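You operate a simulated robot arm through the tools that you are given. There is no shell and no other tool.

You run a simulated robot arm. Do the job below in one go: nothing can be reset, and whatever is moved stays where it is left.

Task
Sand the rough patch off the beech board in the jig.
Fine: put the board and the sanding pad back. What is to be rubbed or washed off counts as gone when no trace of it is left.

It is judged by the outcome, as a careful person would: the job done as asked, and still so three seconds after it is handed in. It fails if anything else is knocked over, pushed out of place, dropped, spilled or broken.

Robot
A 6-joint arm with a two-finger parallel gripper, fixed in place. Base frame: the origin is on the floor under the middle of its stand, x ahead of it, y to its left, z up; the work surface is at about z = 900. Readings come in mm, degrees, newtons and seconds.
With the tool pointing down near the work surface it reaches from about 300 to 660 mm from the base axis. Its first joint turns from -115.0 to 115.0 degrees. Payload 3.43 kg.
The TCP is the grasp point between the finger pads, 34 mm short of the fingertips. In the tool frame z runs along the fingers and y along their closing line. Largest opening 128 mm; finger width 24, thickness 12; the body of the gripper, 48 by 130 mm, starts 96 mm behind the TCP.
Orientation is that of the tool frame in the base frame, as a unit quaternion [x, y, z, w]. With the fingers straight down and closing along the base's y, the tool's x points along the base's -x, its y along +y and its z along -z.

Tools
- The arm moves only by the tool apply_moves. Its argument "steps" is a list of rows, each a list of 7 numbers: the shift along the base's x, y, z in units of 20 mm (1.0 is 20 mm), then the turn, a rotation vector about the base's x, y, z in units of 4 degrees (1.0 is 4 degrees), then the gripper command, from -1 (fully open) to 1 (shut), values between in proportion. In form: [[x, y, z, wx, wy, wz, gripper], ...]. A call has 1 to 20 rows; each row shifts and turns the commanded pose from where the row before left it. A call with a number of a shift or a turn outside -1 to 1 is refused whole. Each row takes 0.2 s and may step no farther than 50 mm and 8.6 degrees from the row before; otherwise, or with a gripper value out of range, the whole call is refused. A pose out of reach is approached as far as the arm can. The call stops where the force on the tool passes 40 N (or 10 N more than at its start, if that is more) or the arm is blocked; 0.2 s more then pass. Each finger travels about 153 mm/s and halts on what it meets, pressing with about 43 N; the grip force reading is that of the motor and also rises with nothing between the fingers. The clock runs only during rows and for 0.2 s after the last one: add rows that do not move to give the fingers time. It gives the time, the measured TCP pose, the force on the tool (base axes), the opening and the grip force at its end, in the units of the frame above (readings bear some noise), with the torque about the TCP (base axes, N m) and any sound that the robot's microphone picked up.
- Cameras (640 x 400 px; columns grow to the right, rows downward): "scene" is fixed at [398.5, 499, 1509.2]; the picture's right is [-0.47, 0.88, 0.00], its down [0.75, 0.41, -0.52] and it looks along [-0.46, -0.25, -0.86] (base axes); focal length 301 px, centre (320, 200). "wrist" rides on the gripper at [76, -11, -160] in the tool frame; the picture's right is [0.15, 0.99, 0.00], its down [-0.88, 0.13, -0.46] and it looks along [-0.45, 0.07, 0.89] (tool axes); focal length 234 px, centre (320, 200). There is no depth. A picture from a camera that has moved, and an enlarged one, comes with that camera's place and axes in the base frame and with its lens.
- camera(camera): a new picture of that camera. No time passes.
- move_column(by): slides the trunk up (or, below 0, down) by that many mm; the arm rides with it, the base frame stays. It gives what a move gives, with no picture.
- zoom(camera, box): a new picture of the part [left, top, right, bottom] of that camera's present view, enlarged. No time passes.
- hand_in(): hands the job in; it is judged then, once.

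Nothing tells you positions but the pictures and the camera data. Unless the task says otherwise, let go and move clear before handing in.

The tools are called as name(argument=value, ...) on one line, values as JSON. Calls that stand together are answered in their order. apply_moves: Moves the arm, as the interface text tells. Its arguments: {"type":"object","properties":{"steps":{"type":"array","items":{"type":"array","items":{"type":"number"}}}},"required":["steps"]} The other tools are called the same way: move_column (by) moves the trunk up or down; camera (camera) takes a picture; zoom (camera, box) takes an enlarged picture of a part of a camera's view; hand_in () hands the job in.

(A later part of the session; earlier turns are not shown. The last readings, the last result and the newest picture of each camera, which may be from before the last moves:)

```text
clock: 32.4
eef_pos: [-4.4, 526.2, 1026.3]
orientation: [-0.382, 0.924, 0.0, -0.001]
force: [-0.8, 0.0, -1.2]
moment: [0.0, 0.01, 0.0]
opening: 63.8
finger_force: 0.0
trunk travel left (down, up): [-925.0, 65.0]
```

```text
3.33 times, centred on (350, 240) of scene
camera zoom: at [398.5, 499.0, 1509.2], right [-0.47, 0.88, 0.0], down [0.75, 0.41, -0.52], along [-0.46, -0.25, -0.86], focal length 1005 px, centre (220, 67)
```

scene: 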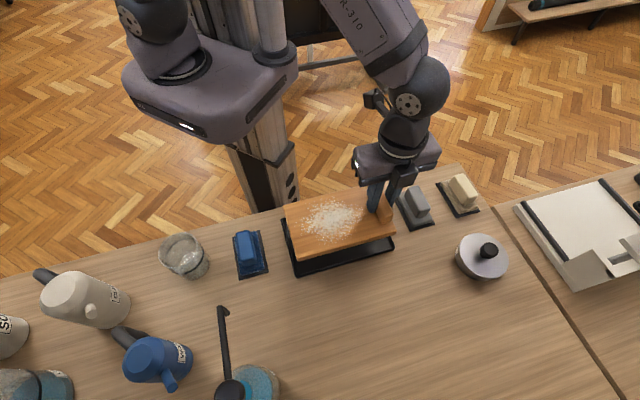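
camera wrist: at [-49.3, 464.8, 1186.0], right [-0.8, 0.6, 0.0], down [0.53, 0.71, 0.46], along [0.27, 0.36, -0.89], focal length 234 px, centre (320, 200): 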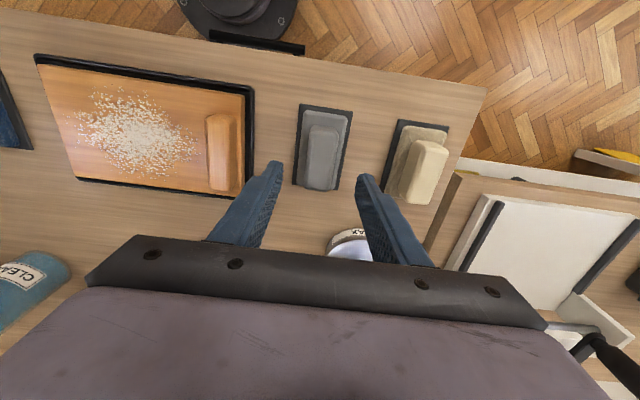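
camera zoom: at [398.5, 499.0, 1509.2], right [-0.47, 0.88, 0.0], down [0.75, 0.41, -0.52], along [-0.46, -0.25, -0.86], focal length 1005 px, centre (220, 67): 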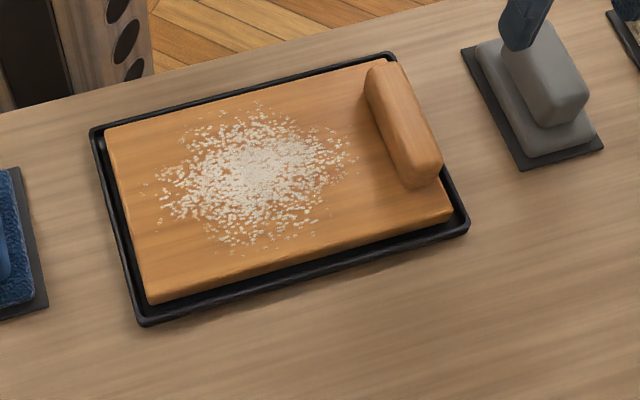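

I'll look closely at the texture of the grey and cream pads to be sure which one is for sanding.

zoom(camera="wrist", box=[290, 95, 365, 145])

zoom(camera="wrist", box=[390, 110, 465, 160])

zoom(camera="scene", box=[225, 222, 275, 282])

```text
8.00 times, centred on (328, 120) of wrist
camera zoom: at [-49.3, 464.8, 1186.0], right [-0.8, 0.6, 0.0], down [0.53, 0.71, 0.46], along [0.27, 0.36, -0.89], focal length 1873 px, centre (260, 840)
```

zoom: 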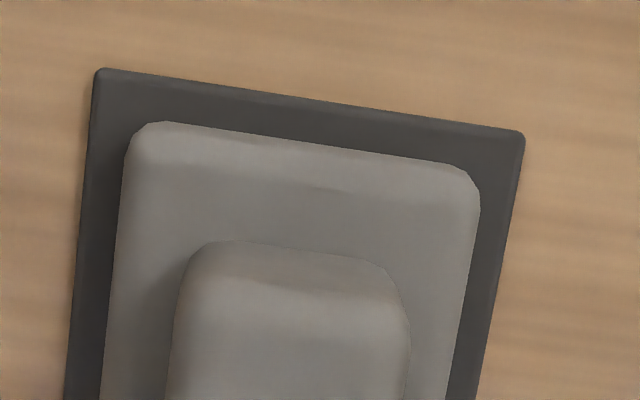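

```text
8.00 times, centred on (428, 135) of wrist
camera zoom: at [-49.3, 464.8, 1186.0], right [-0.8, 0.6, 0.0], down [0.53, 0.71, 0.46], along [0.27, 0.36, -0.89], focal length 1873 px, centre (-540, 720)
```

zoom: 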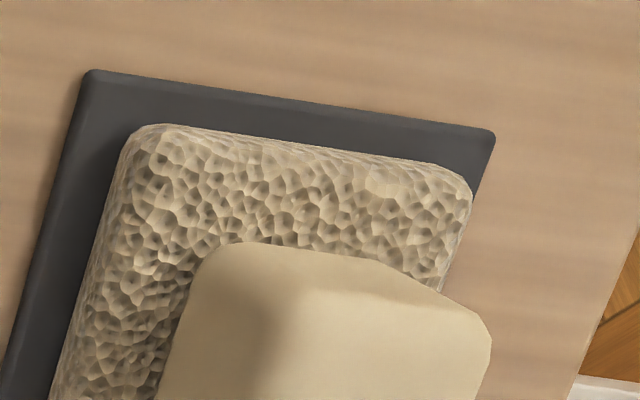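

```text
6.67 times, centred on (250, 252) of scene
camera zoom: at [398.5, 499.0, 1509.2], right [-0.47, 0.88, 0.0], down [0.75, 0.41, -0.52], along [-0.46, -0.25, -0.86], focal length 2010 px, centre (787, -147)
```

zoom: 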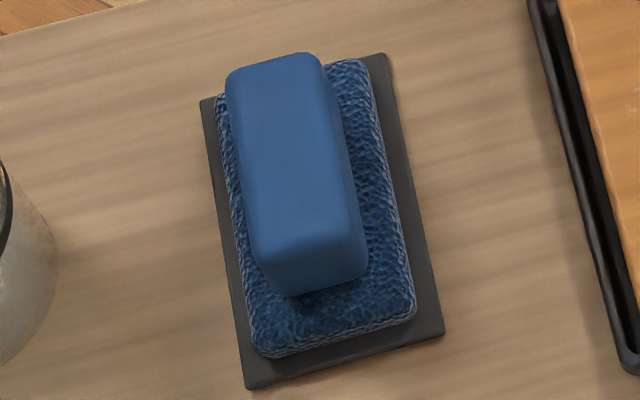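

The cream pad is a porous sponge and the blue one is corded cloth, so the plain grey pad is the sanding pad. I'll align to its handle (centre about (-8, 523), 46°) and descend around it.

apply_moves(steps=[[-0.175, -0.175, -0.4, 0, 0, 0.3, 0.15], [0, 0, -0.6, 0, 0, 0, 0.15], [0, 0, -0.6, 0, 0, 0, 0.15], [0, 0, -0.6, 0, 0, 0, 0.15], [0, 0, 0, 0, 0, 0, 0.15], [0, 0, 0, 0, 0, 0, 0.15]])

zoom(camera="wrist", box=[220, 80, 420, 240])

zoom(camera="scene", box=[380, 160, 480, 240])

```text
clock: 33.8
eef_pos: [-7.8, 524.7, 982.9]
orientation: [-0.392, 0.92, 0.0, 0.0]
force: [0.2, 0.2, -0.2]
moment: [-0.04, 0.0, 0.01]
opening: 54.6
finger_force: 0.1
trunk travel left (down, up): [-925.0, 65.0]
```

```text
2.50 times, centred on (320, 160) of wrist
camera zoom: at [-52.3, 461.3, 1143.1], right [-0.81, 0.58, 0.0], down [0.52, 0.72, 0.46], along [0.27, 0.37, -0.89], focal length 585 px, centre (320, 300)
```

zoom: 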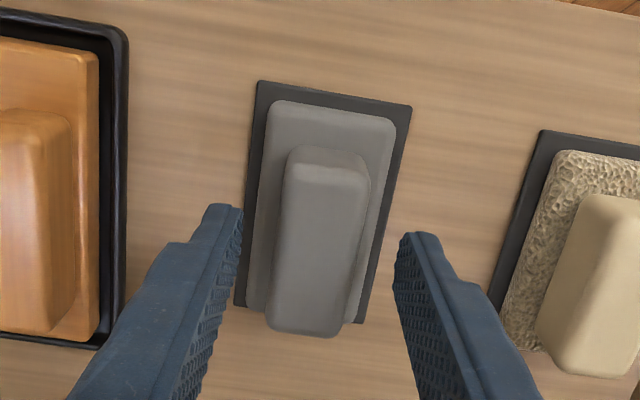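

```text
5.00 times, centred on (430, 200) of scene
camera zoom: at [398.5, 499.0, 1509.2], right [-0.47, 0.88, 0.0], down [0.75, 0.41, -0.52], along [-0.46, -0.25, -0.86], focal length 1507 px, centre (-230, 200)
```

zoom: 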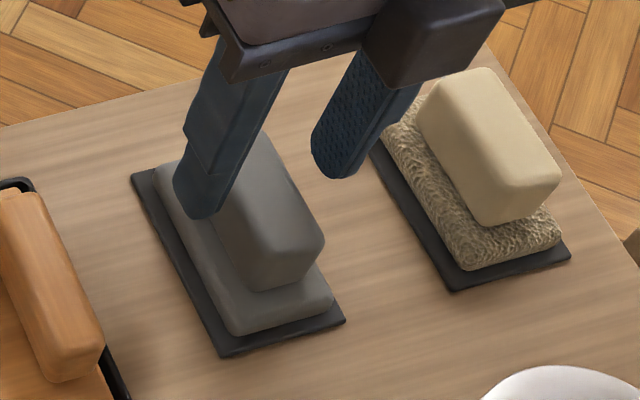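

The fingers are centred on the grey pad's handle. I'll descend further in small steps.

apply_moves(steps=[[0, 0, -0.4, 0, 0, 0, 0.2], [0, 0, -0.3, 0, 0, 0, 0.2], [0, 0, -0.3, 0, 0, 0, 0.2], [0, 0, 0, 0, 0, 0, 0.2]])

zoom(camera="wrist", box=[220, 80, 420, 240])

zoom(camera="scene", box=[380, 160, 480, 240])

```text
clock: 34.8
eef_pos: [-8.4, 523.4, 963.7]
orientation: [-0.392, 0.92, 0.0, 0.001]
force: [1.1, 0.4, -0.5]
moment: [0.02, -0.01, -0.03]
opening: 51.2
finger_force: 0.0
trunk travel left (down, up): [-925.0, 65.0]
```

```text
2.50 times, centred on (320, 160) of wrist
camera zoom: at [-52.6, 460.7, 1123.4], right [-0.81, 0.58, 0.0], down [0.52, 0.72, 0.46], along [0.27, 0.37, -0.89], focal length 585 px, centre (320, 300)
```

zoom: 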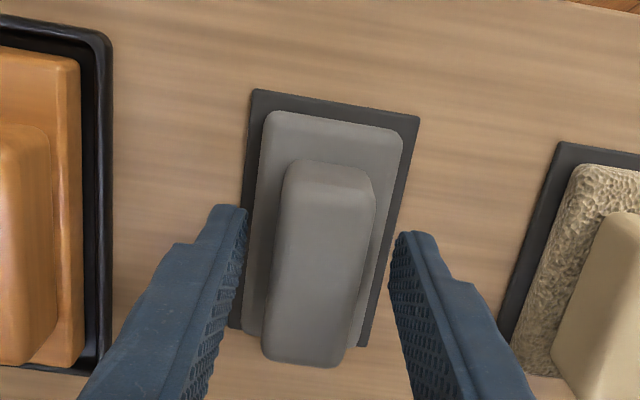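

```text
5.00 times, centred on (430, 200) of scene
camera zoom: at [398.5, 499.0, 1509.2], right [-0.47, 0.88, 0.0], down [0.75, 0.41, -0.52], along [-0.46, -0.25, -0.86], focal length 1507 px, centre (-230, 200)
```

zoom: 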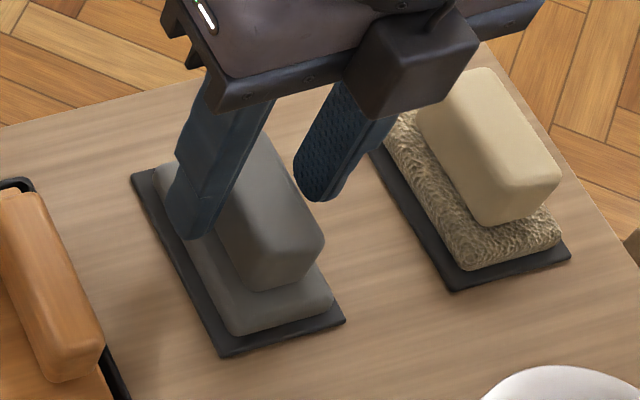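

I'm centring slightly better on the pad, then lowering to just above its base.

apply_moves(steps=[[0.1, 0.175, 0, 0, 0, 0, 0.25], [0, 0, -0.1, 0, 0, 0, 0.25], [0, 0, -0.1, 0, 0, 0, 0.25], [0, 0, 0, 0, 0, 0, 0.25]])

apply_moves(steps=[[0, 0, -0.075, 0, 0, 0, 0.25], [0, 0, -0.075, 0, 0, 0, 0.25], [0, 0, 0, 0, 0, 0, 0.25]])

zoom(camera="wrist", box=[220, 80, 420, 240])

zoom(camera="scene", box=[380, 160, 480, 240])

```text
clock: 35.8
eef_pos: [-7.2, 525.4, 959.8]
orientation: [-0.39, 0.921, 0.0, 0.0]
force: [0.4, -0.5, -0.1]
moment: [0.0, -0.02, 0.02]
opening: 48.0
finger_force: 0.1
trunk travel left (down, up): [-925.0, 65.0]
```

```text
clock: 36.6
eef_pos: [-6.7, 527.2, 956.3]
orientation: [-0.391, 0.92, 0.0, 0.0]
force: [0.5, -0.4, 0.0]
moment: [0.0, 0.01, -0.01]
opening: 47.7
finger_force: 0.1
trunk travel left (down, up): [-925.0, 65.0]
```

```text
2.50 times, centred on (320, 160) of wrist
camera zoom: at [-50.8, 464.1, 1116.7], right [-0.81, 0.58, 0.0], down [0.52, 0.72, 0.46], along [0.27, 0.37, -0.89], focal length 585 px, centre (320, 300)
```

zoom: 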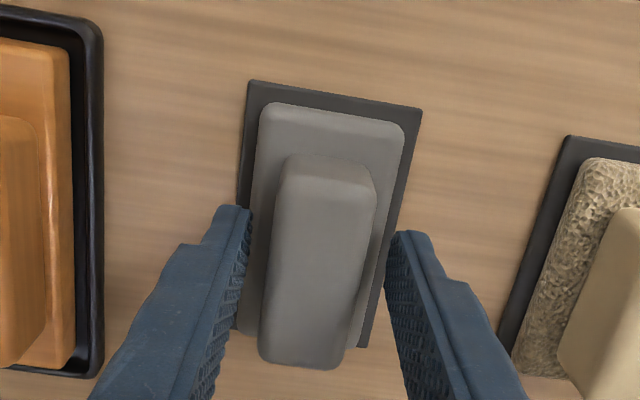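

```text
5.00 times, centred on (430, 200) of scene
camera zoom: at [398.5, 499.0, 1509.2], right [-0.47, 0.88, 0.0], down [0.75, 0.41, -0.52], along [-0.46, -0.25, -0.86], focal length 1507 px, centre (-230, 200)
```

zoom: 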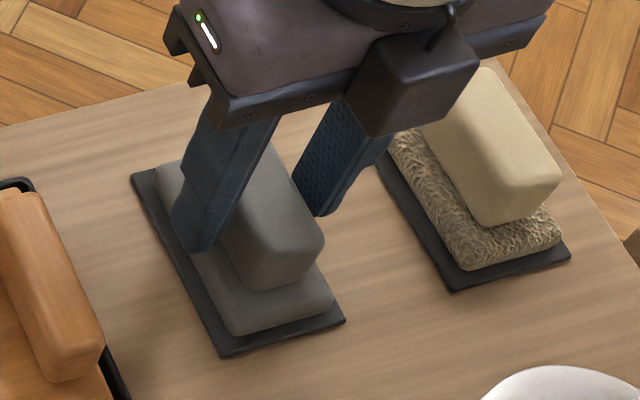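

The tips are low on the handle and clear of the base, so I'll close gently.

apply_moves(steps=[[0, 0, 0, 0, 0, 0, 0.4], [0, 0, 0, 0, 0, 0, 0.48], [0, 0, 0, 0, 0, 0, 0.55], [0, 0, 0, 0, 0, 0, 1.0], [0, 0, 0, 0, 0, 0, 1.0], [0, 0, 0, 0, 0, 0, 1.0]])

zoom(camera="wrist", box=[220, 80, 420, 240])

zoom(camera="scene", box=[380, 160, 480, 240])

```text
clock: 38.0
eef_pos: [-7.1, 526.2, 957.0]
orientation: [-0.391, 0.92, 0.0, 0.0]
force: [-0.5, -0.2, 0.0]
moment: [-0.02, 0.01, -0.07]
opening: 28.9
finger_force: 43.3
trunk travel left (down, up): [-925.0, 65.0]
```

```text
2.50 times, centred on (320, 160) of wrist
camera zoom: at [-50.9, 464.1, 1116.8], right [-0.81, 0.58, 0.0], down [0.52, 0.72, 0.46], along [0.27, 0.37, -0.89], focal length 585 px, centre (320, 300)
```

zoom: 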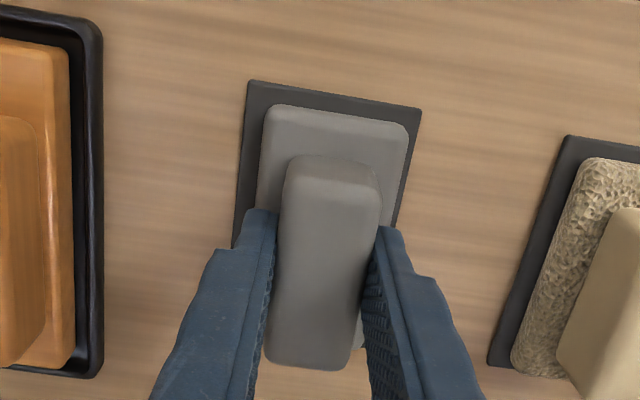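

```text
5.00 times, centred on (430, 200) of scene
camera zoom: at [398.5, 499.0, 1509.2], right [-0.47, 0.88, 0.0], down [0.75, 0.41, -0.52], along [-0.46, -0.25, -0.86], focal length 1507 px, centre (-230, 200)
```

zoom: 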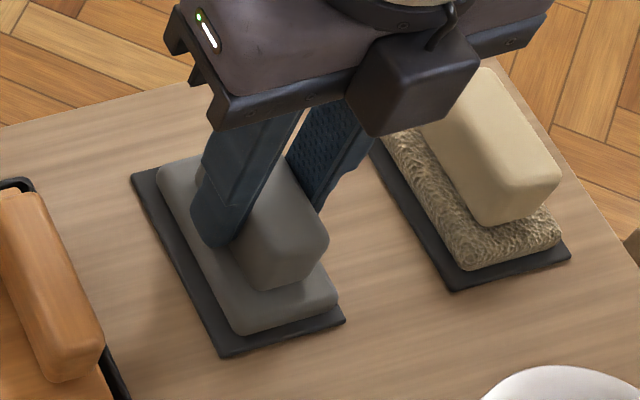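

The pad is gripped at 28.9 mm opening, with TCP at (-7, 526, 957). I'll lift it and carry it over the board, near the middle of the patch.

apply_moves(steps=[[0, 0, 0.3, 0, 0, 0, 1.0], [0, 0, 0.8, 0, 0, 0, 1.0], [0, 0, 1.0, 0, 0, 0, 1.0], [0, 0, 1.0, 0, 0, 0, 1.0], [0, 0, 0.4, 0, 0, 0, 1.0], [0.4, -0.36, 0, 0, 0, 0, 1.0], [0.864, -0.779, 0, 0, 0, 0, 1.0], [0.864, -0.779, 0, 0, 0, 0, 1.0], [0.864, -0.779, 0, 0, 0, 0, 1.0], [0.864, -0.779, 0, 0, 0, 0, 1.0], [0.864, -0.779, 0, 0, 0, 0, 1.0], [0.864, -0.779, 0, 0, 0, -0.22, 1.0], [0.864, -0.779, 0, 0, 0, 0, 1.0], [0.864, -0.779, 0, 0, 0, 0, 1.0], [0.46, -0.42, 0, 0, 0, 0, 1.0], [0, 0, 0, 0, 0, 0, 1.0], [0, 0, 0, 0, 0, 0, 1.0]])

camera(camera="wrist")

zoom(camera="scene", box=[270, 160, 430, 280])

zoom(camera="scene", box=[380, 160, 480, 240])

```text
clock: 41.6
eef_pos: [147.9, 384.9, 1026.4]
orientation: [-0.383, 0.924, -0.001, 0.0]
force: [-0.1, 0.1, -1.6]
moment: [0.02, 0.02, 0.01]
opening: 29.0
finger_force: 43.1
trunk travel left (down, up): [-925.0, 65.0]
```

```text
taken
camera wrist: at [103.6, 323.8, 1186.2], right [-0.8, 0.59, 0.0], down [0.53, 0.72, 0.46], along [0.27, 0.37, -0.89], focal length 234 px, centre (320, 200)
```

wrist: 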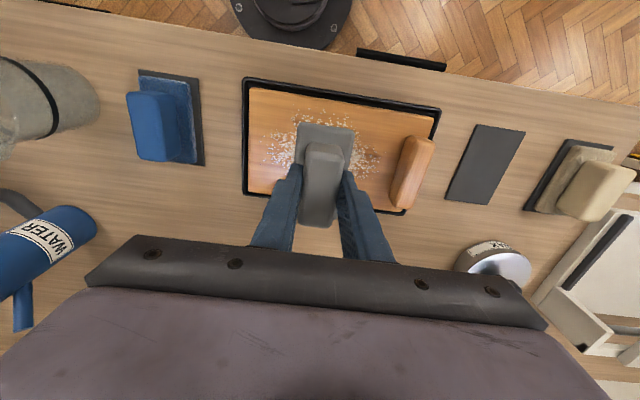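

```text
3.33 times, centred on (350, 220) of scene
camera zoom: at [398.5, 499.0, 1509.2], right [-0.47, 0.88, 0.0], down [0.75, 0.41, -0.52], along [-0.46, -0.25, -0.86], focal length 1005 px, centre (220, 133)
```

zoom: 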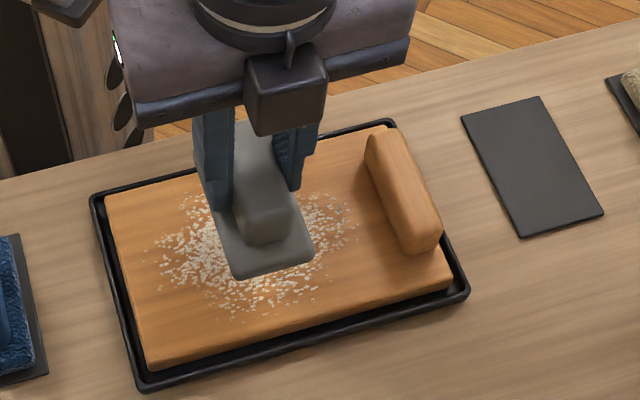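

```text
5.00 times, centred on (430, 200) of scene
camera zoom: at [398.5, 499.0, 1509.2], right [-0.47, 0.88, 0.0], down [0.75, 0.41, -0.52], along [-0.46, -0.25, -0.86], focal length 1507 px, centre (-230, 200)
```

zoom: 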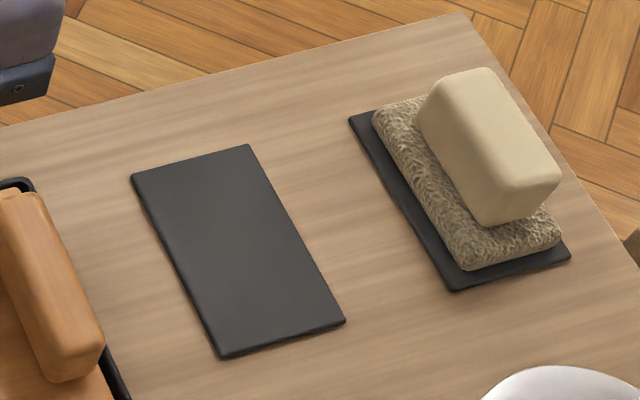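

The pad is over the patch and its holder plate is empty on the table. I'll lower it to touch the board.

apply_moves(steps=[[0, 0, -0.6, 0, 0, 0, 1.0], [0, 0, -0.6, 0, 0, 0, 1.0], [0, 0, -0.6, 0, 0, 0, 1.0], [0, 0, -0.4, 0, 0, 0, 1.0], [0, 0, -0.1, 0, 0, 0, 1.0], [0, 0, 0, 0, 0, 0, 1.0]])

apply_moves(steps=[[0, 0, -0.1, 0, 0, 0, 1.0], [0, 0, 0, 0, 0, 0, 1.0]])

apply_moves(steps=[[0, 0, -0.05, 0, 0, 0, 1.0], [0, 0, 0, 0, 0, 0, 1.0]])

```text
clock: 43.0
eef_pos: [149.5, 385.6, 980.8]
orientation: [-0.383, 0.924, 0.0, 0.0]
force: [0.2, -0.2, -0.2]
moment: [-0.01, -0.01, 0.01]
opening: 29.1
finger_force: 43.4
trunk travel left (down, up): [-925.0, 65.0]
```

```text
clock: 43.6
eef_pos: [148.9, 386.0, 979.0]
orientation: [-0.384, 0.923, 0.0, 0.0]
force: [0.1, 0.1, -0.2]
moment: [-0.05, -0.01, 0.05]
opening: 29.0
finger_force: 42.9
trunk travel left (down, up): [-925.0, 65.0]
```

```text
clock: 44.2
eef_pos: [147.6, 386.4, 977.2]
orientation: [-0.383, 0.924, 0.0, 0.0]
force: [0.0, 0.1, -1.1]
moment: [0.01, -0.01, 0.0]
opening: 29.0
finger_force: 43.1
trunk travel left (down, up): [-925.0, 65.0]
```

apply_moves(steps=[[0, 0, -0.05, 0, 0, 0, 1.0], [0, 0, 0, 0, 0, 0, 1.0]])

apply_moves(steps=[[0, 0, -0.05, 0, 0, 0, 1.0], [0, 0, 0, 0, 0, 0, 1.0]])

apply_moves(steps=[[0, 0, -0.05, 0, 0, 0, 1.0], [0, 0, 0, 0, 0, 0, 1.0]])

```text
clock: 44.8
eef_pos: [148.0, 386.0, 975.4]
orientation: [-0.384, 0.924, -0.001, 0.0]
force: [0.1, 0.0, -0.7]
moment: [-0.03, 0.0, -0.01]
opening: 28.7
finger_force: 42.9
trunk travel left (down, up): [-925.0, 65.0]
```

```text
clock: 45.4
eef_pos: [150.0, 385.9, 975.2]
orientation: [-0.383, 0.924, 0.0, 0.0]
force: [1.0, -0.4, -0.6]
moment: [0.01, 0.0, 0.04]
opening: 29.0
finger_force: 42.9
trunk travel left (down, up): [-925.0, 65.0]
```

```text
clock: 46.0
eef_pos: [148.9, 386.3, 974.3]
orientation: [-0.383, 0.924, 0.0, 0.0]
force: [-0.9, 0.6, 7.6]
moment: [-0.18, 0.22, -0.02]
opening: 28.9
finger_force: 43.0
trunk travel left (down, up): [-925.0, 65.0]
```

The pad contacts the board at about 8 N. I'll make a first stroke along the board's length and check the effect.

apply_moves(steps=[[-0.24, 0.24, -0.02, 0, 0, 0, 1.0], [-0.477, 0.477, 0, 0, 0, 0, 1.0], [-0.477, 0.477, 0, 0, 0, 0, 1.0], [-0.477, 0.477, 0, 0, 0, 0, 1.0], [0, 0, 0, 0, 0, 0, 1.0]])

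zoom(camera="scene", box=[270, 160, 430, 280])

zoom(camera="wrist", box=[180, 60, 460, 240])

```text
clock: 47.2
eef_pos: [117.4, 416.5, 974.7]
orientation: [-0.384, 0.923, 0.002, 0.0]
force: [9.7, -9.1, 17.1]
moment: [-0.43, -0.42, 0.02]
opening: 29.1
finger_force: 43.2
trunk travel left (down, up): [-925.0, 65.0]
```

```text
3.33 times, centred on (350, 220) of scene
camera zoom: at [398.5, 499.0, 1509.2], right [-0.47, 0.88, 0.0], down [0.75, 0.41, -0.52], along [-0.46, -0.25, -0.86], focal length 1005 px, centre (220, 133)
```

zoom: 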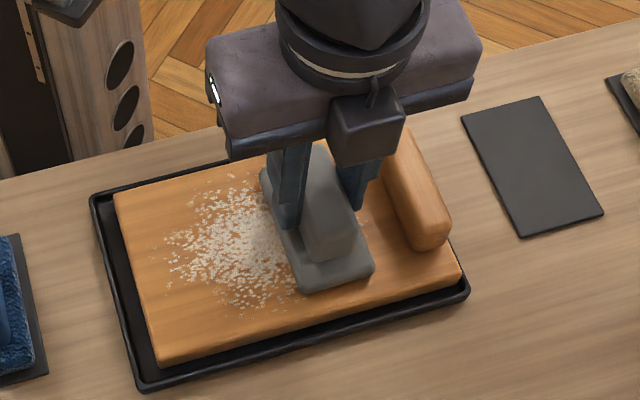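

```text
2.22 times, centred on (320, 150) of wrist
camera zoom: at [72.2, 354.4, 1134.5], right [-0.8, 0.59, 0.0], down [0.53, 0.71, 0.46], along [0.27, 0.37, -0.89], focal length 520 px, centre (320, 311)
```

zoom: 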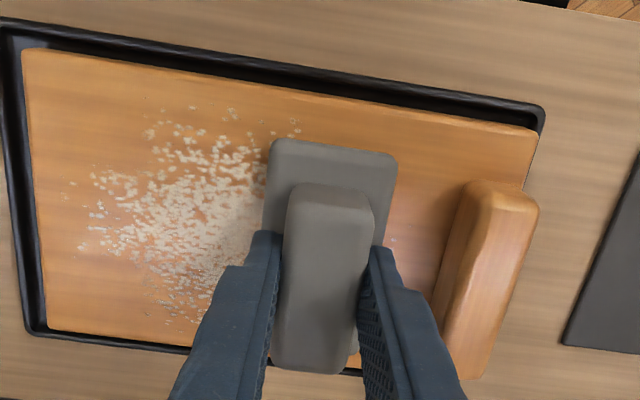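

The pad is removing the patch, and the board slid lightly against the tray's end rim. I'll stroke back across the whole patch.

apply_moves(steps=[[-0.3, 0.3, 0, 0, 0, 0, 1.0], [0.3, -0.3, 0, 0, 0, 0, 1.0], [0.477, -0.477, 0, 0, 0, 0, 1.0], [0.477, -0.477, 0, 0, 0, 0, 1.0], [0.477, -0.477, 0, 0, 0, 0, 1.0], [0.477, -0.477, 0, 0, 0, 0, 1.0], [0.477, -0.477, 0, 0, 0, 0, 1.0], [0.477, -0.477, 0, 0, 0, 0, 1.0], [0.477, -0.477, 0, 0, 0, 0, 1.0], [0, 0, 0, 0, 0, 0, 1.0]])

zoom(camera="scene", box=[270, 160, 430, 280])

zoom(camera="wrist", box=[180, 60, 460, 240])

```text
clock: 49.4
eef_pos: [180.6, 351.2, 973.6]
orientation: [-0.384, 0.923, -0.002, -0.001]
force: [-3.2, 2.5, 5.3]
moment: [0.35, -0.05, 0.16]
opening: 28.6
finger_force: 42.8
trunk travel left (down, up): [-925.0, 65.0]
```

```text
3.33 times, centred on (350, 220) of scene
camera zoom: at [398.5, 499.0, 1509.2], right [-0.47, 0.88, 0.0], down [0.75, 0.41, -0.52], along [-0.46, -0.25, -0.86], focal length 1005 px, centre (220, 133)
```

zoom: 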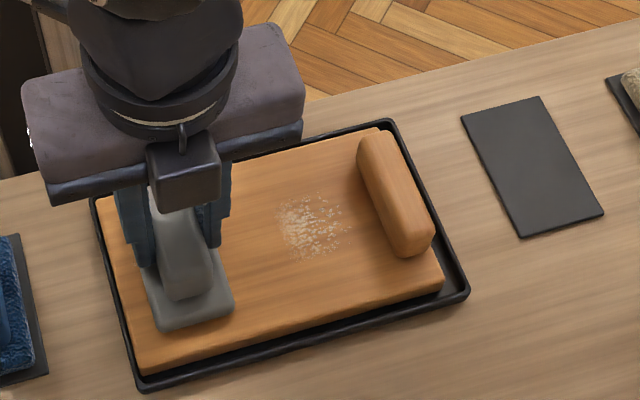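

```text
2.22 times, centred on (320, 150) of wrist
camera zoom: at [135.7, 289.9, 1134.9], right [-0.8, 0.59, 0.0], down [0.53, 0.72, 0.45], along [0.27, 0.36, -0.89], focal length 520 px, centre (320, 311)
```

zoom: 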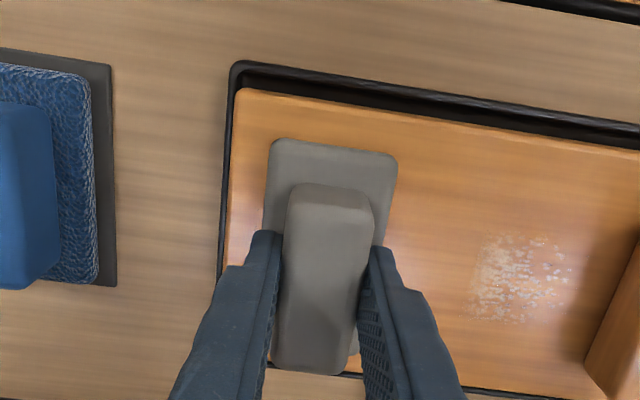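

Most of the patch is gone and only a smaller residue near the block end remains. I'll stroke back over it and work that area.

apply_moves(steps=[[-0.477, 0.477, 0, 0, 0, 0, 1.0], [-0.477, 0.477, 0, 0, 0, 0, 1.0], [-0.477, 0.477, 0, 0, 0, 0, 1.0], [-0.477, 0.477, 0, 0, 0, 0, 1.0], [-0.477, 0.477, 0, 0, 0, 0, 1.0], [-0.477, 0.477, 0, 0, 0, 0, 1.0], [-0.477, 0.477, 0, 0, 0, 0, 1.0], [-0.35, 0.35, 0, 0, 0, 0, 1.0], [0, 0, 0, 0, 0, 0, 1.0]])

zoom(camera="scene", box=[270, 160, 430, 280])

zoom(camera="wrist", box=[180, 60, 460, 240])

```text
clock: 51.4
eef_pos: [108.8, 426.3, 975.8]
orientation: [-0.383, 0.924, 0.0, -0.001]
force: [0.5, 0.2, -1.4]
moment: [0.0, 0.02, 0.0]
opening: 28.8
finger_force: 43.0
trunk travel left (down, up): [-925.0, 65.0]
```

```text
3.33 times, centred on (350, 220) of scene
camera zoom: at [398.5, 499.0, 1509.2], right [-0.47, 0.88, 0.0], down [0.75, 0.41, -0.52], along [-0.46, -0.25, -0.86], focal length 1005 px, centre (220, 133)
```

zoom: 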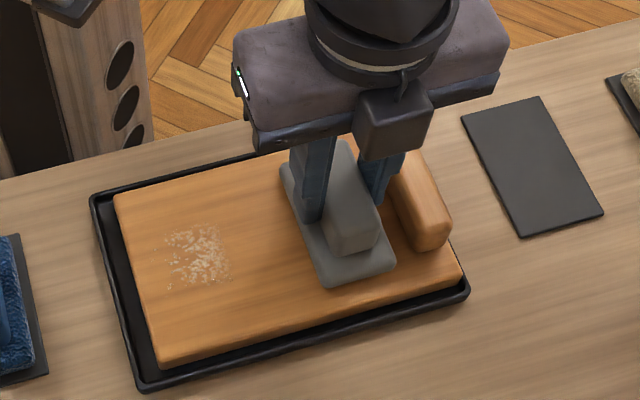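

```text
2.22 times, centred on (320, 150) of wrist
camera zoom: at [62.7, 364.7, 1135.0], right [-0.8, 0.59, 0.0], down [0.53, 0.72, 0.46], along [0.27, 0.37, -0.89], focal length 520 px, centre (320, 311)
```

zoom: 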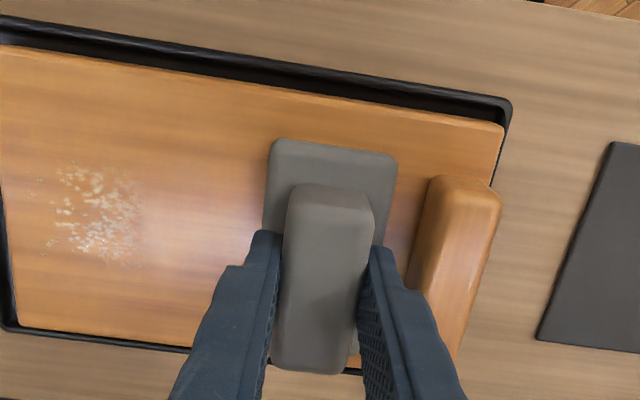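

The residue near the block is gone, but a faint one is left at the far-left turning point, and the pressure has dropped. I'll press slightly more and stroke left past it.

apply_moves(steps=[[0, 0, -0.05, 0, 0, 0, 1.0], [0, 0, 0, 0, 0, 0, 1.0]])

apply_moves(steps=[[0, 0, -0.05, 0, 0, 0, 1.0], [0, 0, 0, 0, 0, 0, 1.0]])

```text
clock: 52.0
eef_pos: [108.3, 427.5, 974.3]
orientation: [-0.384, 0.923, 0.002, 0.001]
force: [-2.1, 1.6, 7.4]
moment: [-0.18, 0.23, -0.04]
opening: 28.8
finger_force: 42.7
trunk travel left (down, up): [-925.0, 65.0]
```

```text
clock: 52.6
eef_pos: [108.2, 426.9, 974.7]
orientation: [-0.383, 0.924, 0.003, 0.002]
force: [-2.0, 1.3, 26.6]
moment: [-0.54, 0.44, -0.03]
opening: 29.0
finger_force: 42.4
trunk travel left (down, up): [-925.0, 65.0]
```

apply_moves(steps=[[0, 0, 0.025, 0, 0, 0, 1.0], [0.3, -0.3, 0, 0, 0, 0, 1.0], [0.477, -0.477, 0, 0, 0, 0, 1.0], [0.477, -0.477, 0, 0, 0, 0, 1.0], [0.477, -0.477, 0, 0, 0, 0, 1.0], [0.477, -0.477, 0, 0, 0, 0, 1.0], [0.477, -0.477, 0, 0, 0, 0, 1.0], [0.477, -0.477, 0, 0, 0, 0, 1.0], [0.477, -0.477, 0, 0, 0, 0, 1.0], [0.477, -0.477, 0, 0, 0, 0, 1.0], [0, 0, 0, 0, 0, 0, 1.0]])

zoom(camera="scene", box=[270, 160, 430, 280])

zoom(camera="wrist", box=[180, 60, 460, 240])

```text
clock: 55.0
eef_pos: [190.0, 345.4, 974.1]
orientation: [-0.384, 0.924, 0.001, 0.003]
force: [-9.5, 14.2, 27.4]
moment: [0.58, 0.24, 0.03]
opening: 28.9
finger_force: 42.9
trunk travel left (down, up): [-925.0, 65.0]
```

```text
3.33 times, centred on (350, 220) of scene
camera zoom: at [398.5, 499.0, 1509.2], right [-0.47, 0.88, 0.0], down [0.75, 0.41, -0.52], along [-0.46, -0.25, -0.86], focal length 1005 px, centre (220, 133)
```

zoom: 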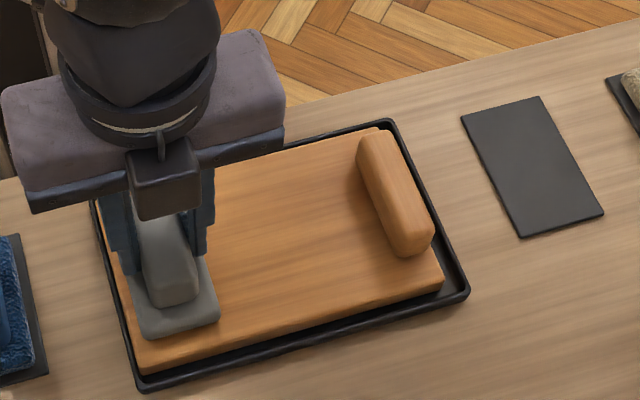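

```text
2.22 times, centred on (320, 150) of wrist
camera zoom: at [143.2, 283.0, 1133.4], right [-0.8, 0.59, 0.0], down [0.53, 0.71, 0.46], along [0.28, 0.37, -0.89], focal length 520 px, centre (320, 311)
```

zoom: 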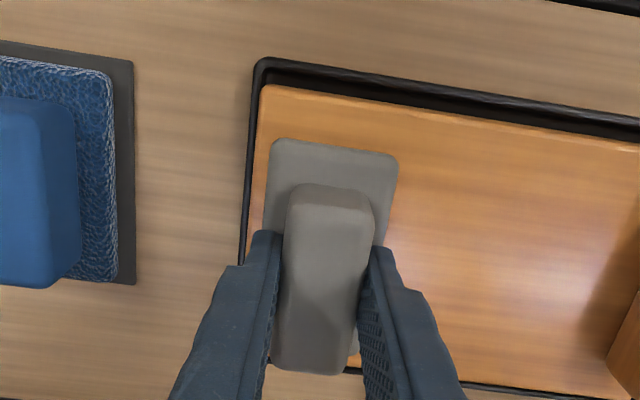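

The visible surface looks clean. I'll stroke right once more and then lift to inspect everything.

apply_moves(steps=[[0, 0, 0.02, 0, 0, 0, 1.0], [-0.3, 0.3, 0, 0, 0, 0, 1.0], [-0.477, 0.477, 0, 0, 0, 0, 1.0], [-0.477, 0.477, 0, 0, 0, 0, 1.0], [-0.477, 0.477, 0, 0, 0, 0, 1.0], [-0.477, 0.477, 0, 0, 0, 0, 1.0], [-0.477, 0.477, 0, 0, 0, 0, 1.0], [-0.477, 0.477, 0, 0, 0, 0, 1.0], [0, 0, 0, 0, 0, 0, 1.0]])

zoom(camera="scene", box=[270, 160, 430, 280])

zoom(camera="wrist", box=[180, 60, 460, 240])

```text
clock: 55.9
eef_pos: [174.1, 354.0, 973.7]
orientation: [-0.382, 0.924, -0.004, 0.0]
force: [1.3, -8.5, 19.4]
moment: [0.26, -0.25, -0.14]
opening: 29.0
finger_force: 43.3
trunk travel left (down, up): [-925.0, 65.0]
stopped in row 4: the force on the tool passed its limit at 44 N (the readings are from after the stop); the commanded pose is now the measured one
```

```text
3.33 times, centred on (350, 220) of scene
camera zoom: at [398.5, 499.0, 1509.2], right [-0.47, 0.88, 0.0], down [0.75, 0.41, -0.52], along [-0.46, -0.25, -0.86], focal length 1005 px, centre (220, 133)
```

zoom: 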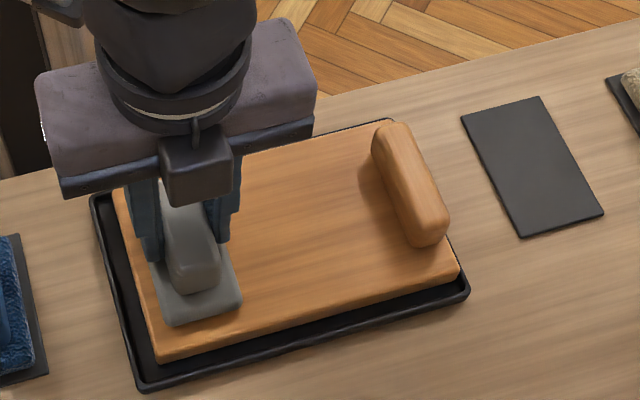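

```text
2.22 times, centred on (320, 150) of wrist
camera zoom: at [129.4, 293.5, 1134.3], right [-0.8, 0.6, -0.01], down [0.53, 0.72, 0.45], along [0.27, 0.36, -0.89], focal length 520 px, centre (320, 311)
```

zoom: 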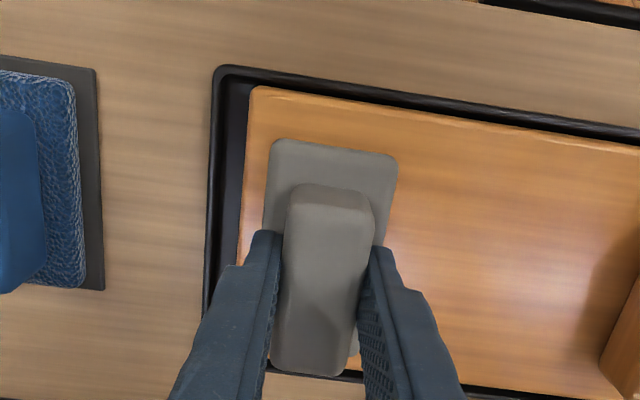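

The board bumped the tray's right rim and the call stopped safely. I'll lift the pad and move aside to inspect the board.

apply_moves(steps=[[0, 0, 0.2, 0, 0, 0, 1.0], [0, 0, 0.6, 0, 0, 0, 1.0], [0, 0, 1.0, 0, 0, 0, 1.0], [0, 0, 1.0, 0, 0, 0, 1.0], [0, 0, 0.2, 0, 0, 0, 1.0], [-0.4, 0.4, 0, 0, 0, 0, 1.0], [-0.8, 0.8, 0, 0, 0, 0, 1.0], [-0.9, 0.9, 0, 0, 0, 0, 1.0], [-0.9, 0.9, 0, 0, 0, 0, 1.0], [-0.9, 0.9, 0, 0, 0, 0, 1.0], [-0.9, 0.9, 0, 0, 0, 0, 1.0], [-0.9, 0.9, 0, 0, 0, 0, 1.0], [-0.9, 0.9, 0, 0, 0, 0, 1.0], [-0.8, 0.8, 0, 0, 0, 0, 1.0], [0, 0, 0, 0, 0, 0, 1.0], [0, 0, 0, 0, 0, 0, 1.0]])

zoom(camera="scene", box=[280, 190, 400, 280])

camera(camera="wrist")

```text
clock: 59.3
eef_pos: [25.5, 504.9, 1033.4]
orientation: [-0.382, 0.924, -0.006, -0.001]
force: [0.2, -0.9, -1.2]
moment: [-0.04, 0.01, 0.0]
opening: 28.8
finger_force: 43.1
trunk travel left (down, up): [-925.0, 65.0]
```

```text
4.44 times, centred on (340, 235) of scene
camera zoom: at [398.5, 499.0, 1509.2], right [-0.47, 0.88, 0.0], down [0.75, 0.41, -0.52], along [-0.46, -0.25, -0.86], focal length 1340 px, centre (231, 44)
```

zoom: 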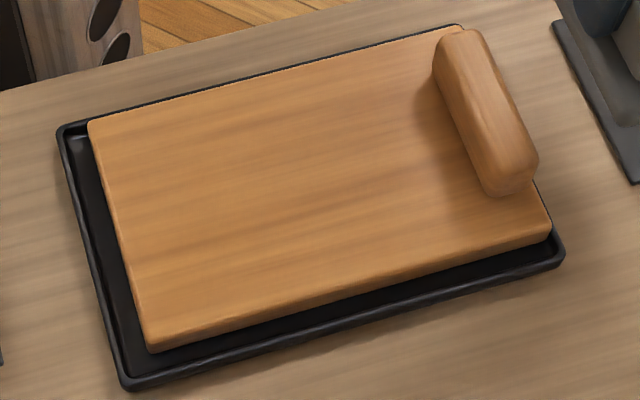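

```text
taken
camera wrist: at [-18.9, 444.7, 1194.1], right [-0.8, 0.6, -0.01], down [0.53, 0.72, 0.45], along [0.27, 0.36, -0.89], focal length 234 px, centre (320, 200)
```

wrist: 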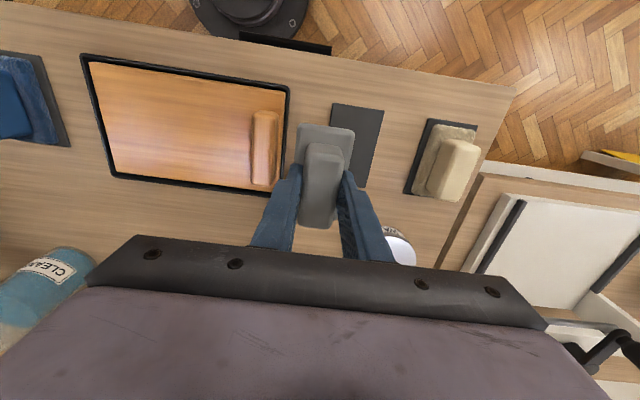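

The board looks clean. I'll zoom in closely for any traces left.

zoom(camera="scene", box=[292, 205, 342, 240])

zoom(camera="scene", box=[335, 195, 395, 240])

zoom(camera="scene", box=[300, 230, 360, 275])

zoom(camera="wrist", box=[75, 45, 195, 200])

zoom(camera="wrist", box=[170, 60, 295, 200])

```text
11.43 times, centred on (317, 222) of scene
camera zoom: at [398.5, 499.0, 1509.2], right [-0.47, 0.88, 0.0], down [0.75, 0.41, -0.52], along [-0.46, -0.25, -0.86], focal length 3445 px, centre (354, -57)
```

zoom: 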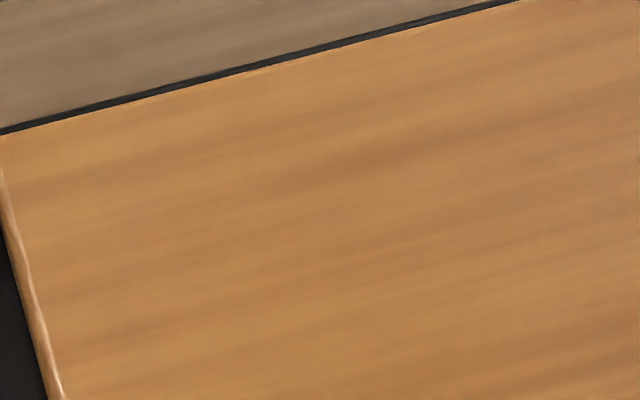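

```text
8.89 times, centred on (365, 218) of scene
camera zoom: at [398.5, 499.0, 1509.2], right [-0.47, 0.88, 0.0], down [0.75, 0.41, -0.52], along [-0.46, -0.25, -0.86], focal length 2679 px, centre (-80, 44)
```

zoom: 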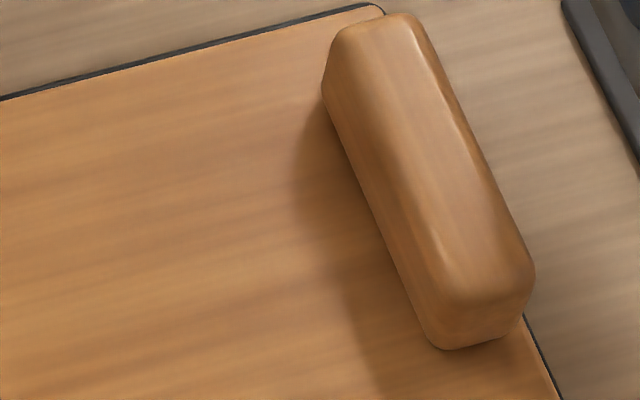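

```text
8.89 times, centred on (330, 252) of scene
camera zoom: at [398.5, 499.0, 1509.2], right [-0.47, 0.88, 0.0], down [0.75, 0.41, -0.52], along [-0.46, -0.25, -0.86], focal length 2679 px, centre (231, -267)
```

zoom: 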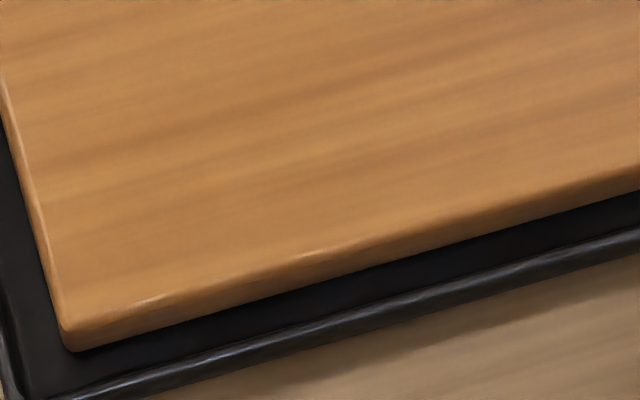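

```text
2.58 times, centred on (135, 122) of wrist
camera zoom: at [-18.9, 444.7, 1194.1], right [-0.8, 0.6, -0.01], down [0.53, 0.72, 0.45], along [0.27, 0.36, -0.89], focal length 604 px, centre (797, 400)
```

zoom: 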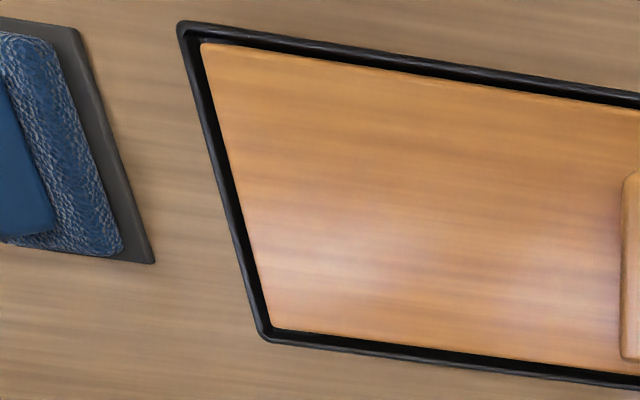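

```text
2.86 times, centred on (232, 130) of wrist
camera zoom: at [-18.9, 444.7, 1194.1], right [-0.8, 0.6, -0.01], down [0.53, 0.72, 0.45], along [0.27, 0.36, -0.89], focal length 669 px, centre (570, 400)
```

zoom: 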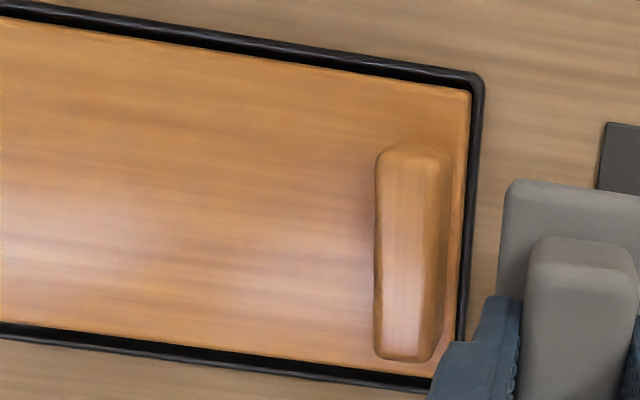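

No trace is visible. To be safe I'll correct the slight tool tilt and make one more light pass in two side-shifted lanes so the patch's outer edges are fully covered.

apply_moves(steps=[[0, 0, 0, 0.17, 0.04, 0, 1.0], [0.4, -0.43, 0, 0, 0, 0, 1.0], [0.9, -0.96, 0, 0, 0, 0, 1.0], [0.9, -0.96, 0, 0, 0, 0, 1.0], [0.9, -0.96, 0, 0, 0, 0, 1.0], [0.9, -0.96, 0, 0, 0, 0, 1.0], [0.9, -0.96, 0, 0, 0, 0, 1.0], [0.9, -0.96, 0, 0, 0, 0, 1.0], [0.9, -0.96, 0, 0, 0, 0, 1.0], [0.9, -0.96, 0, 0, 0, 0, 1.0], [0.18, -0.17, 0, 0, 0, 0, 1.0], [0, 0, -0.6, 0, 0, 0, 1.0], [0, 0, -0.8, 0, 0, 0, 1.0], [0, 0, -0.8, 0, 0, 0, 1.0], [0, 0, -0.5, 0, 0, 0, 1.0], [0, 0, 0, 0, 0, 0, 1.0], [0, 0, 0, 0, 0, 0, 1.0]])

zoom(camera="wrist", box=[180, 60, 460, 240])

```text
clock: 62.9
eef_pos: [182.5, 337.7, 978.4]
orientation: [-0.382, 0.924, 0.003, -0.001]
force: [-0.2, -0.1, -0.2]
moment: [0.0, -0.02, 0.01]
opening: 28.9
finger_force: 43.3
trunk travel left (down, up): [-925.0, 65.0]
```

```text
2.22 times, centred on (320, 150) of wrist
camera zoom: at [137.3, 275.9, 1138.6], right [-0.8, 0.6, 0.0], down [0.53, 0.71, 0.46], along [0.27, 0.37, -0.89], focal length 520 px, centre (320, 311)
```

zoom: 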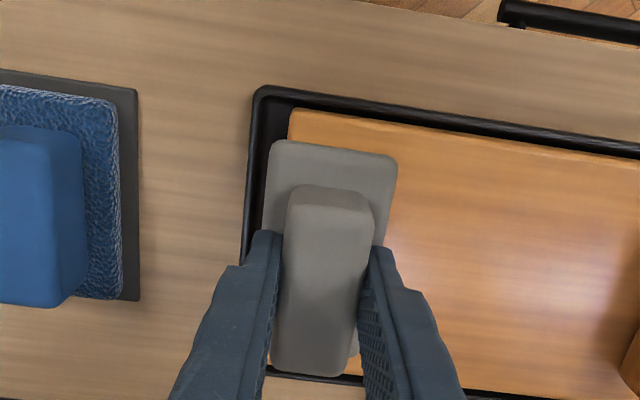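

apply_moves(steps=[[-0.25, 0.25, 0, -0.07, -0.06, 0, 1.0], [0, 0, 0, 0, 0, 0, 1.0], [0, 0, 0, 0, 0, 0, 1.0]])

apply_moves(steps=[[0, 0, -0.1, 0, 0, 0, 1.0], [0, 0, 0, 0, 0, 0, 1.0], [0, 0, 0, 0, 0, 0, 1.0]])

apply_moves(steps=[[0, 0, -0.05, 0, 0, 0, 1.0], [0, 0, 0, 0, 0, 0, 1.0]])

```text
clock: 63.7
eef_pos: [177.0, 343.1, 978.5]
orientation: [-0.382, 0.924, -0.001, 0.0]
force: [-1.0, 0.0, -0.1]
moment: [-0.03, 0.0, 0.01]
opening: 28.9
finger_force: 43.1
trunk travel left (down, up): [-925.0, 65.0]
```

```text
clock: 64.5
eef_pos: [179.0, 343.3, 977.4]
orientation: [-0.382, 0.924, -0.001, 0.001]
force: [-0.6, -0.2, -0.6]
moment: [0.03, -0.02, 0.03]
opening: 29.1
finger_force: 42.8
trunk travel left (down, up): [-925.0, 65.0]
```

```text
clock: 65.1
eef_pos: [178.3, 343.5, 976.5]
orientation: [-0.382, 0.924, -0.001, 0.001]
force: [0.8, -0.7, -0.6]
moment: [0.01, -0.03, 0.01]
opening: 28.8
finger_force: 43.5
trunk travel left (down, up): [-925.0, 65.0]
```

apply_moves(steps=[[0, 0, -0.05, 0, 0, 0, 1.0], [0, 0, 0, 0, 0, 0, 1.0]])

apply_moves(steps=[[0, 0, -0.05, 0, 0, 0, 1.0], [0, 0, 0, 0, 0, 0, 1.0]])

```text
clock: 65.7
eef_pos: [178.2, 344.5, 975.1]
orientation: [-0.382, 0.924, 0.0, 0.002]
force: [0.4, 1.1, -0.6]
moment: [-0.01, -0.02, 0.0]
opening: 28.9
finger_force: 43.1
trunk travel left (down, up): [-925.0, 65.0]
```

```text
clock: 66.3
eef_pos: [176.4, 344.6, 973.3]
orientation: [-0.382, 0.924, -0.001, 0.001]
force: [-0.6, 0.0, 4.1]
moment: [-0.07, 0.2, 0.01]
opening: 28.9
finger_force: 42.8
trunk travel left (down, up): [-925.0, 65.0]
```

Light contact again. I'll stroke right in the inner lane, shift lanes and stroke back left.

apply_moves(steps=[[-0.2, 0.2, -0.02, 0, 0, 0, 1.0], [-0.4, 0.4, 0, 0, 0, 0, 1.0], [-0.4, 0.4, 0, 0, 0, 0, 1.0], [-0.4, 0.4, 0, 0, 0, 0, 1.0], [-0.4, 0.4, 0, 0, 0, 0, 1.0], [-0.4, 0.4, 0, 0, 0, 0, 1.0], [-0.4, 0.4, 0, 0, 0, 0, 1.0], [-0.4, 0.4, 0, 0, 0, 0, 1.0], [-0.4, 0.4, 0, 0, 0, 0, 1.0], [-0.35, 0.35, 0, 0, 0, 0, 1.0], [0, 0, 0, 0, 0, 0, 1.0]])

zoom(camera="wrist", box=[180, 60, 460, 240])

```text
clock: 68.7
eef_pos: [104.7, 416.8, 972.8]
orientation: [-0.382, 0.924, 0.0, 0.001]
force: [9.1, -8.7, 16.9]
moment: [-0.43, -0.3, -0.03]
opening: 29.0
finger_force: 42.7
trunk travel left (down, up): [-925.0, 65.0]
```

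```text
2.22 times, centred on (320, 150) of wrist
camera zoom: at [57.9, 355.1, 1133.6], right [-0.8, 0.6, 0.0], down [0.53, 0.71, 0.46], along [0.27, 0.37, -0.89], focal length 520 px, centre (320, 311)
```

zoom: 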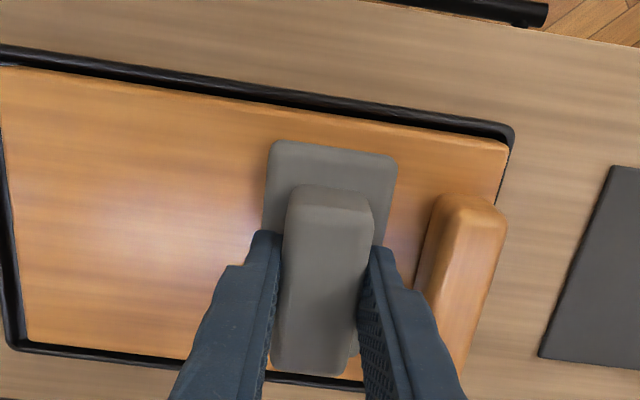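

apply_moves(steps=[[0.2, 0.2, 0.01, 0, 0, 0, 1.0], [0.3, 0.3, 0, 0, 0, 0, 1.0], [0.2, 0.2, 0, 0, 0, 0, 1.0], [0, 0, 0, 0, 0, 0, 1.0]])

apply_moves(steps=[[0.2, -0.2, 0, 0, 0, 0, 1.0], [0.4, -0.4, 0, 0, 0, 0, 1.0], [0.4, -0.4, 0, 0, 0, 0, 1.0], [0.4, -0.4, 0, 0, 0, 0, 1.0], [0.4, -0.4, 0, 0, 0, 0, 1.0], [0.4, -0.4, 0, 0, 0, 0, 1.0], [0.4, -0.4, 0, 0, 0, 0, 1.0], [0.4, -0.4, 0, 0, 0, 0, 1.0], [0.4, -0.4, 0, 0, 0, 0, 1.0], [0.4, -0.4, 0, 0, 0, 0, 1.0], [0.2, -0.2, 0, 0, 0, 0, 1.0], [0, 0, 0, 0, 0, 0, 1.0]])

zoom(camera="wrist", box=[180, 60, 460, 240])

zoom(camera="scene", box=[270, 160, 430, 280])

```text
clock: 69.7
eef_pos: [116.6, 433.4, 973.9]
orientation: [-0.382, 0.924, -0.001, 0.001]
force: [-4.0, -2.4, 3.9]
moment: [-0.08, 0.23, 0.02]
opening: 28.8
finger_force: 43.1
trunk travel left (down, up): [-925.0, 65.0]
```

```text
clock: 72.3
eef_pos: [196.6, 352.8, 973.3]
orientation: [-0.382, 0.924, -0.001, 0.0]
force: [-1.8, 2.4, 4.9]
moment: [0.18, 0.13, 0.03]
opening: 28.9
finger_force: 43.3
trunk travel left (down, up): [-925.0, 65.0]
```

```text
2.22 times, centred on (320, 150) of wrist
camera zoom: at [150.5, 291.7, 1133.7], right [-0.8, 0.6, 0.0], down [0.53, 0.71, 0.46], along [0.27, 0.37, -0.89], focal length 520 px, centre (320, 311)
```

zoom: 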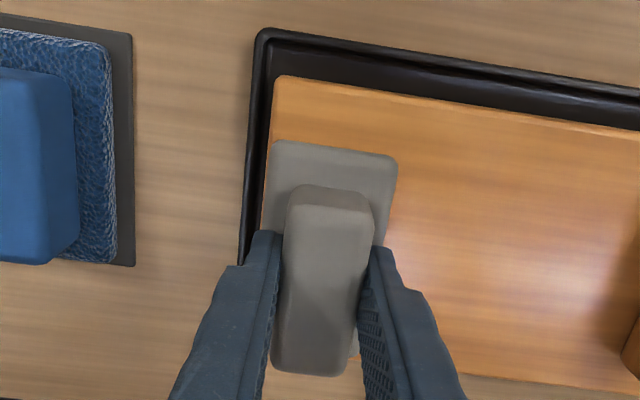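

```text
3.33 times, centred on (350, 220) of scene
camera zoom: at [398.5, 499.0, 1509.2], right [-0.47, 0.88, 0.0], down [0.75, 0.41, -0.52], along [-0.46, -0.25, -0.86], focal length 1005 px, centre (220, 133)
```

zoom: 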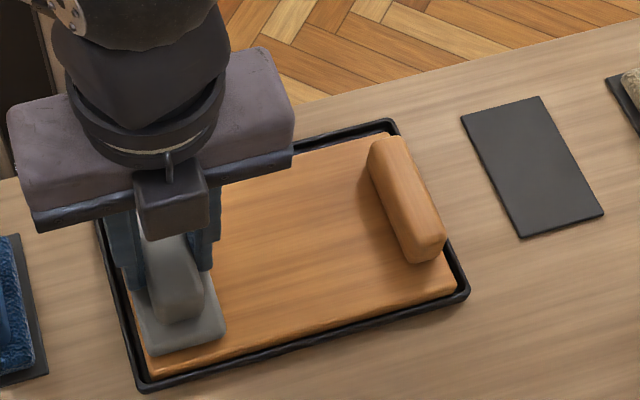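

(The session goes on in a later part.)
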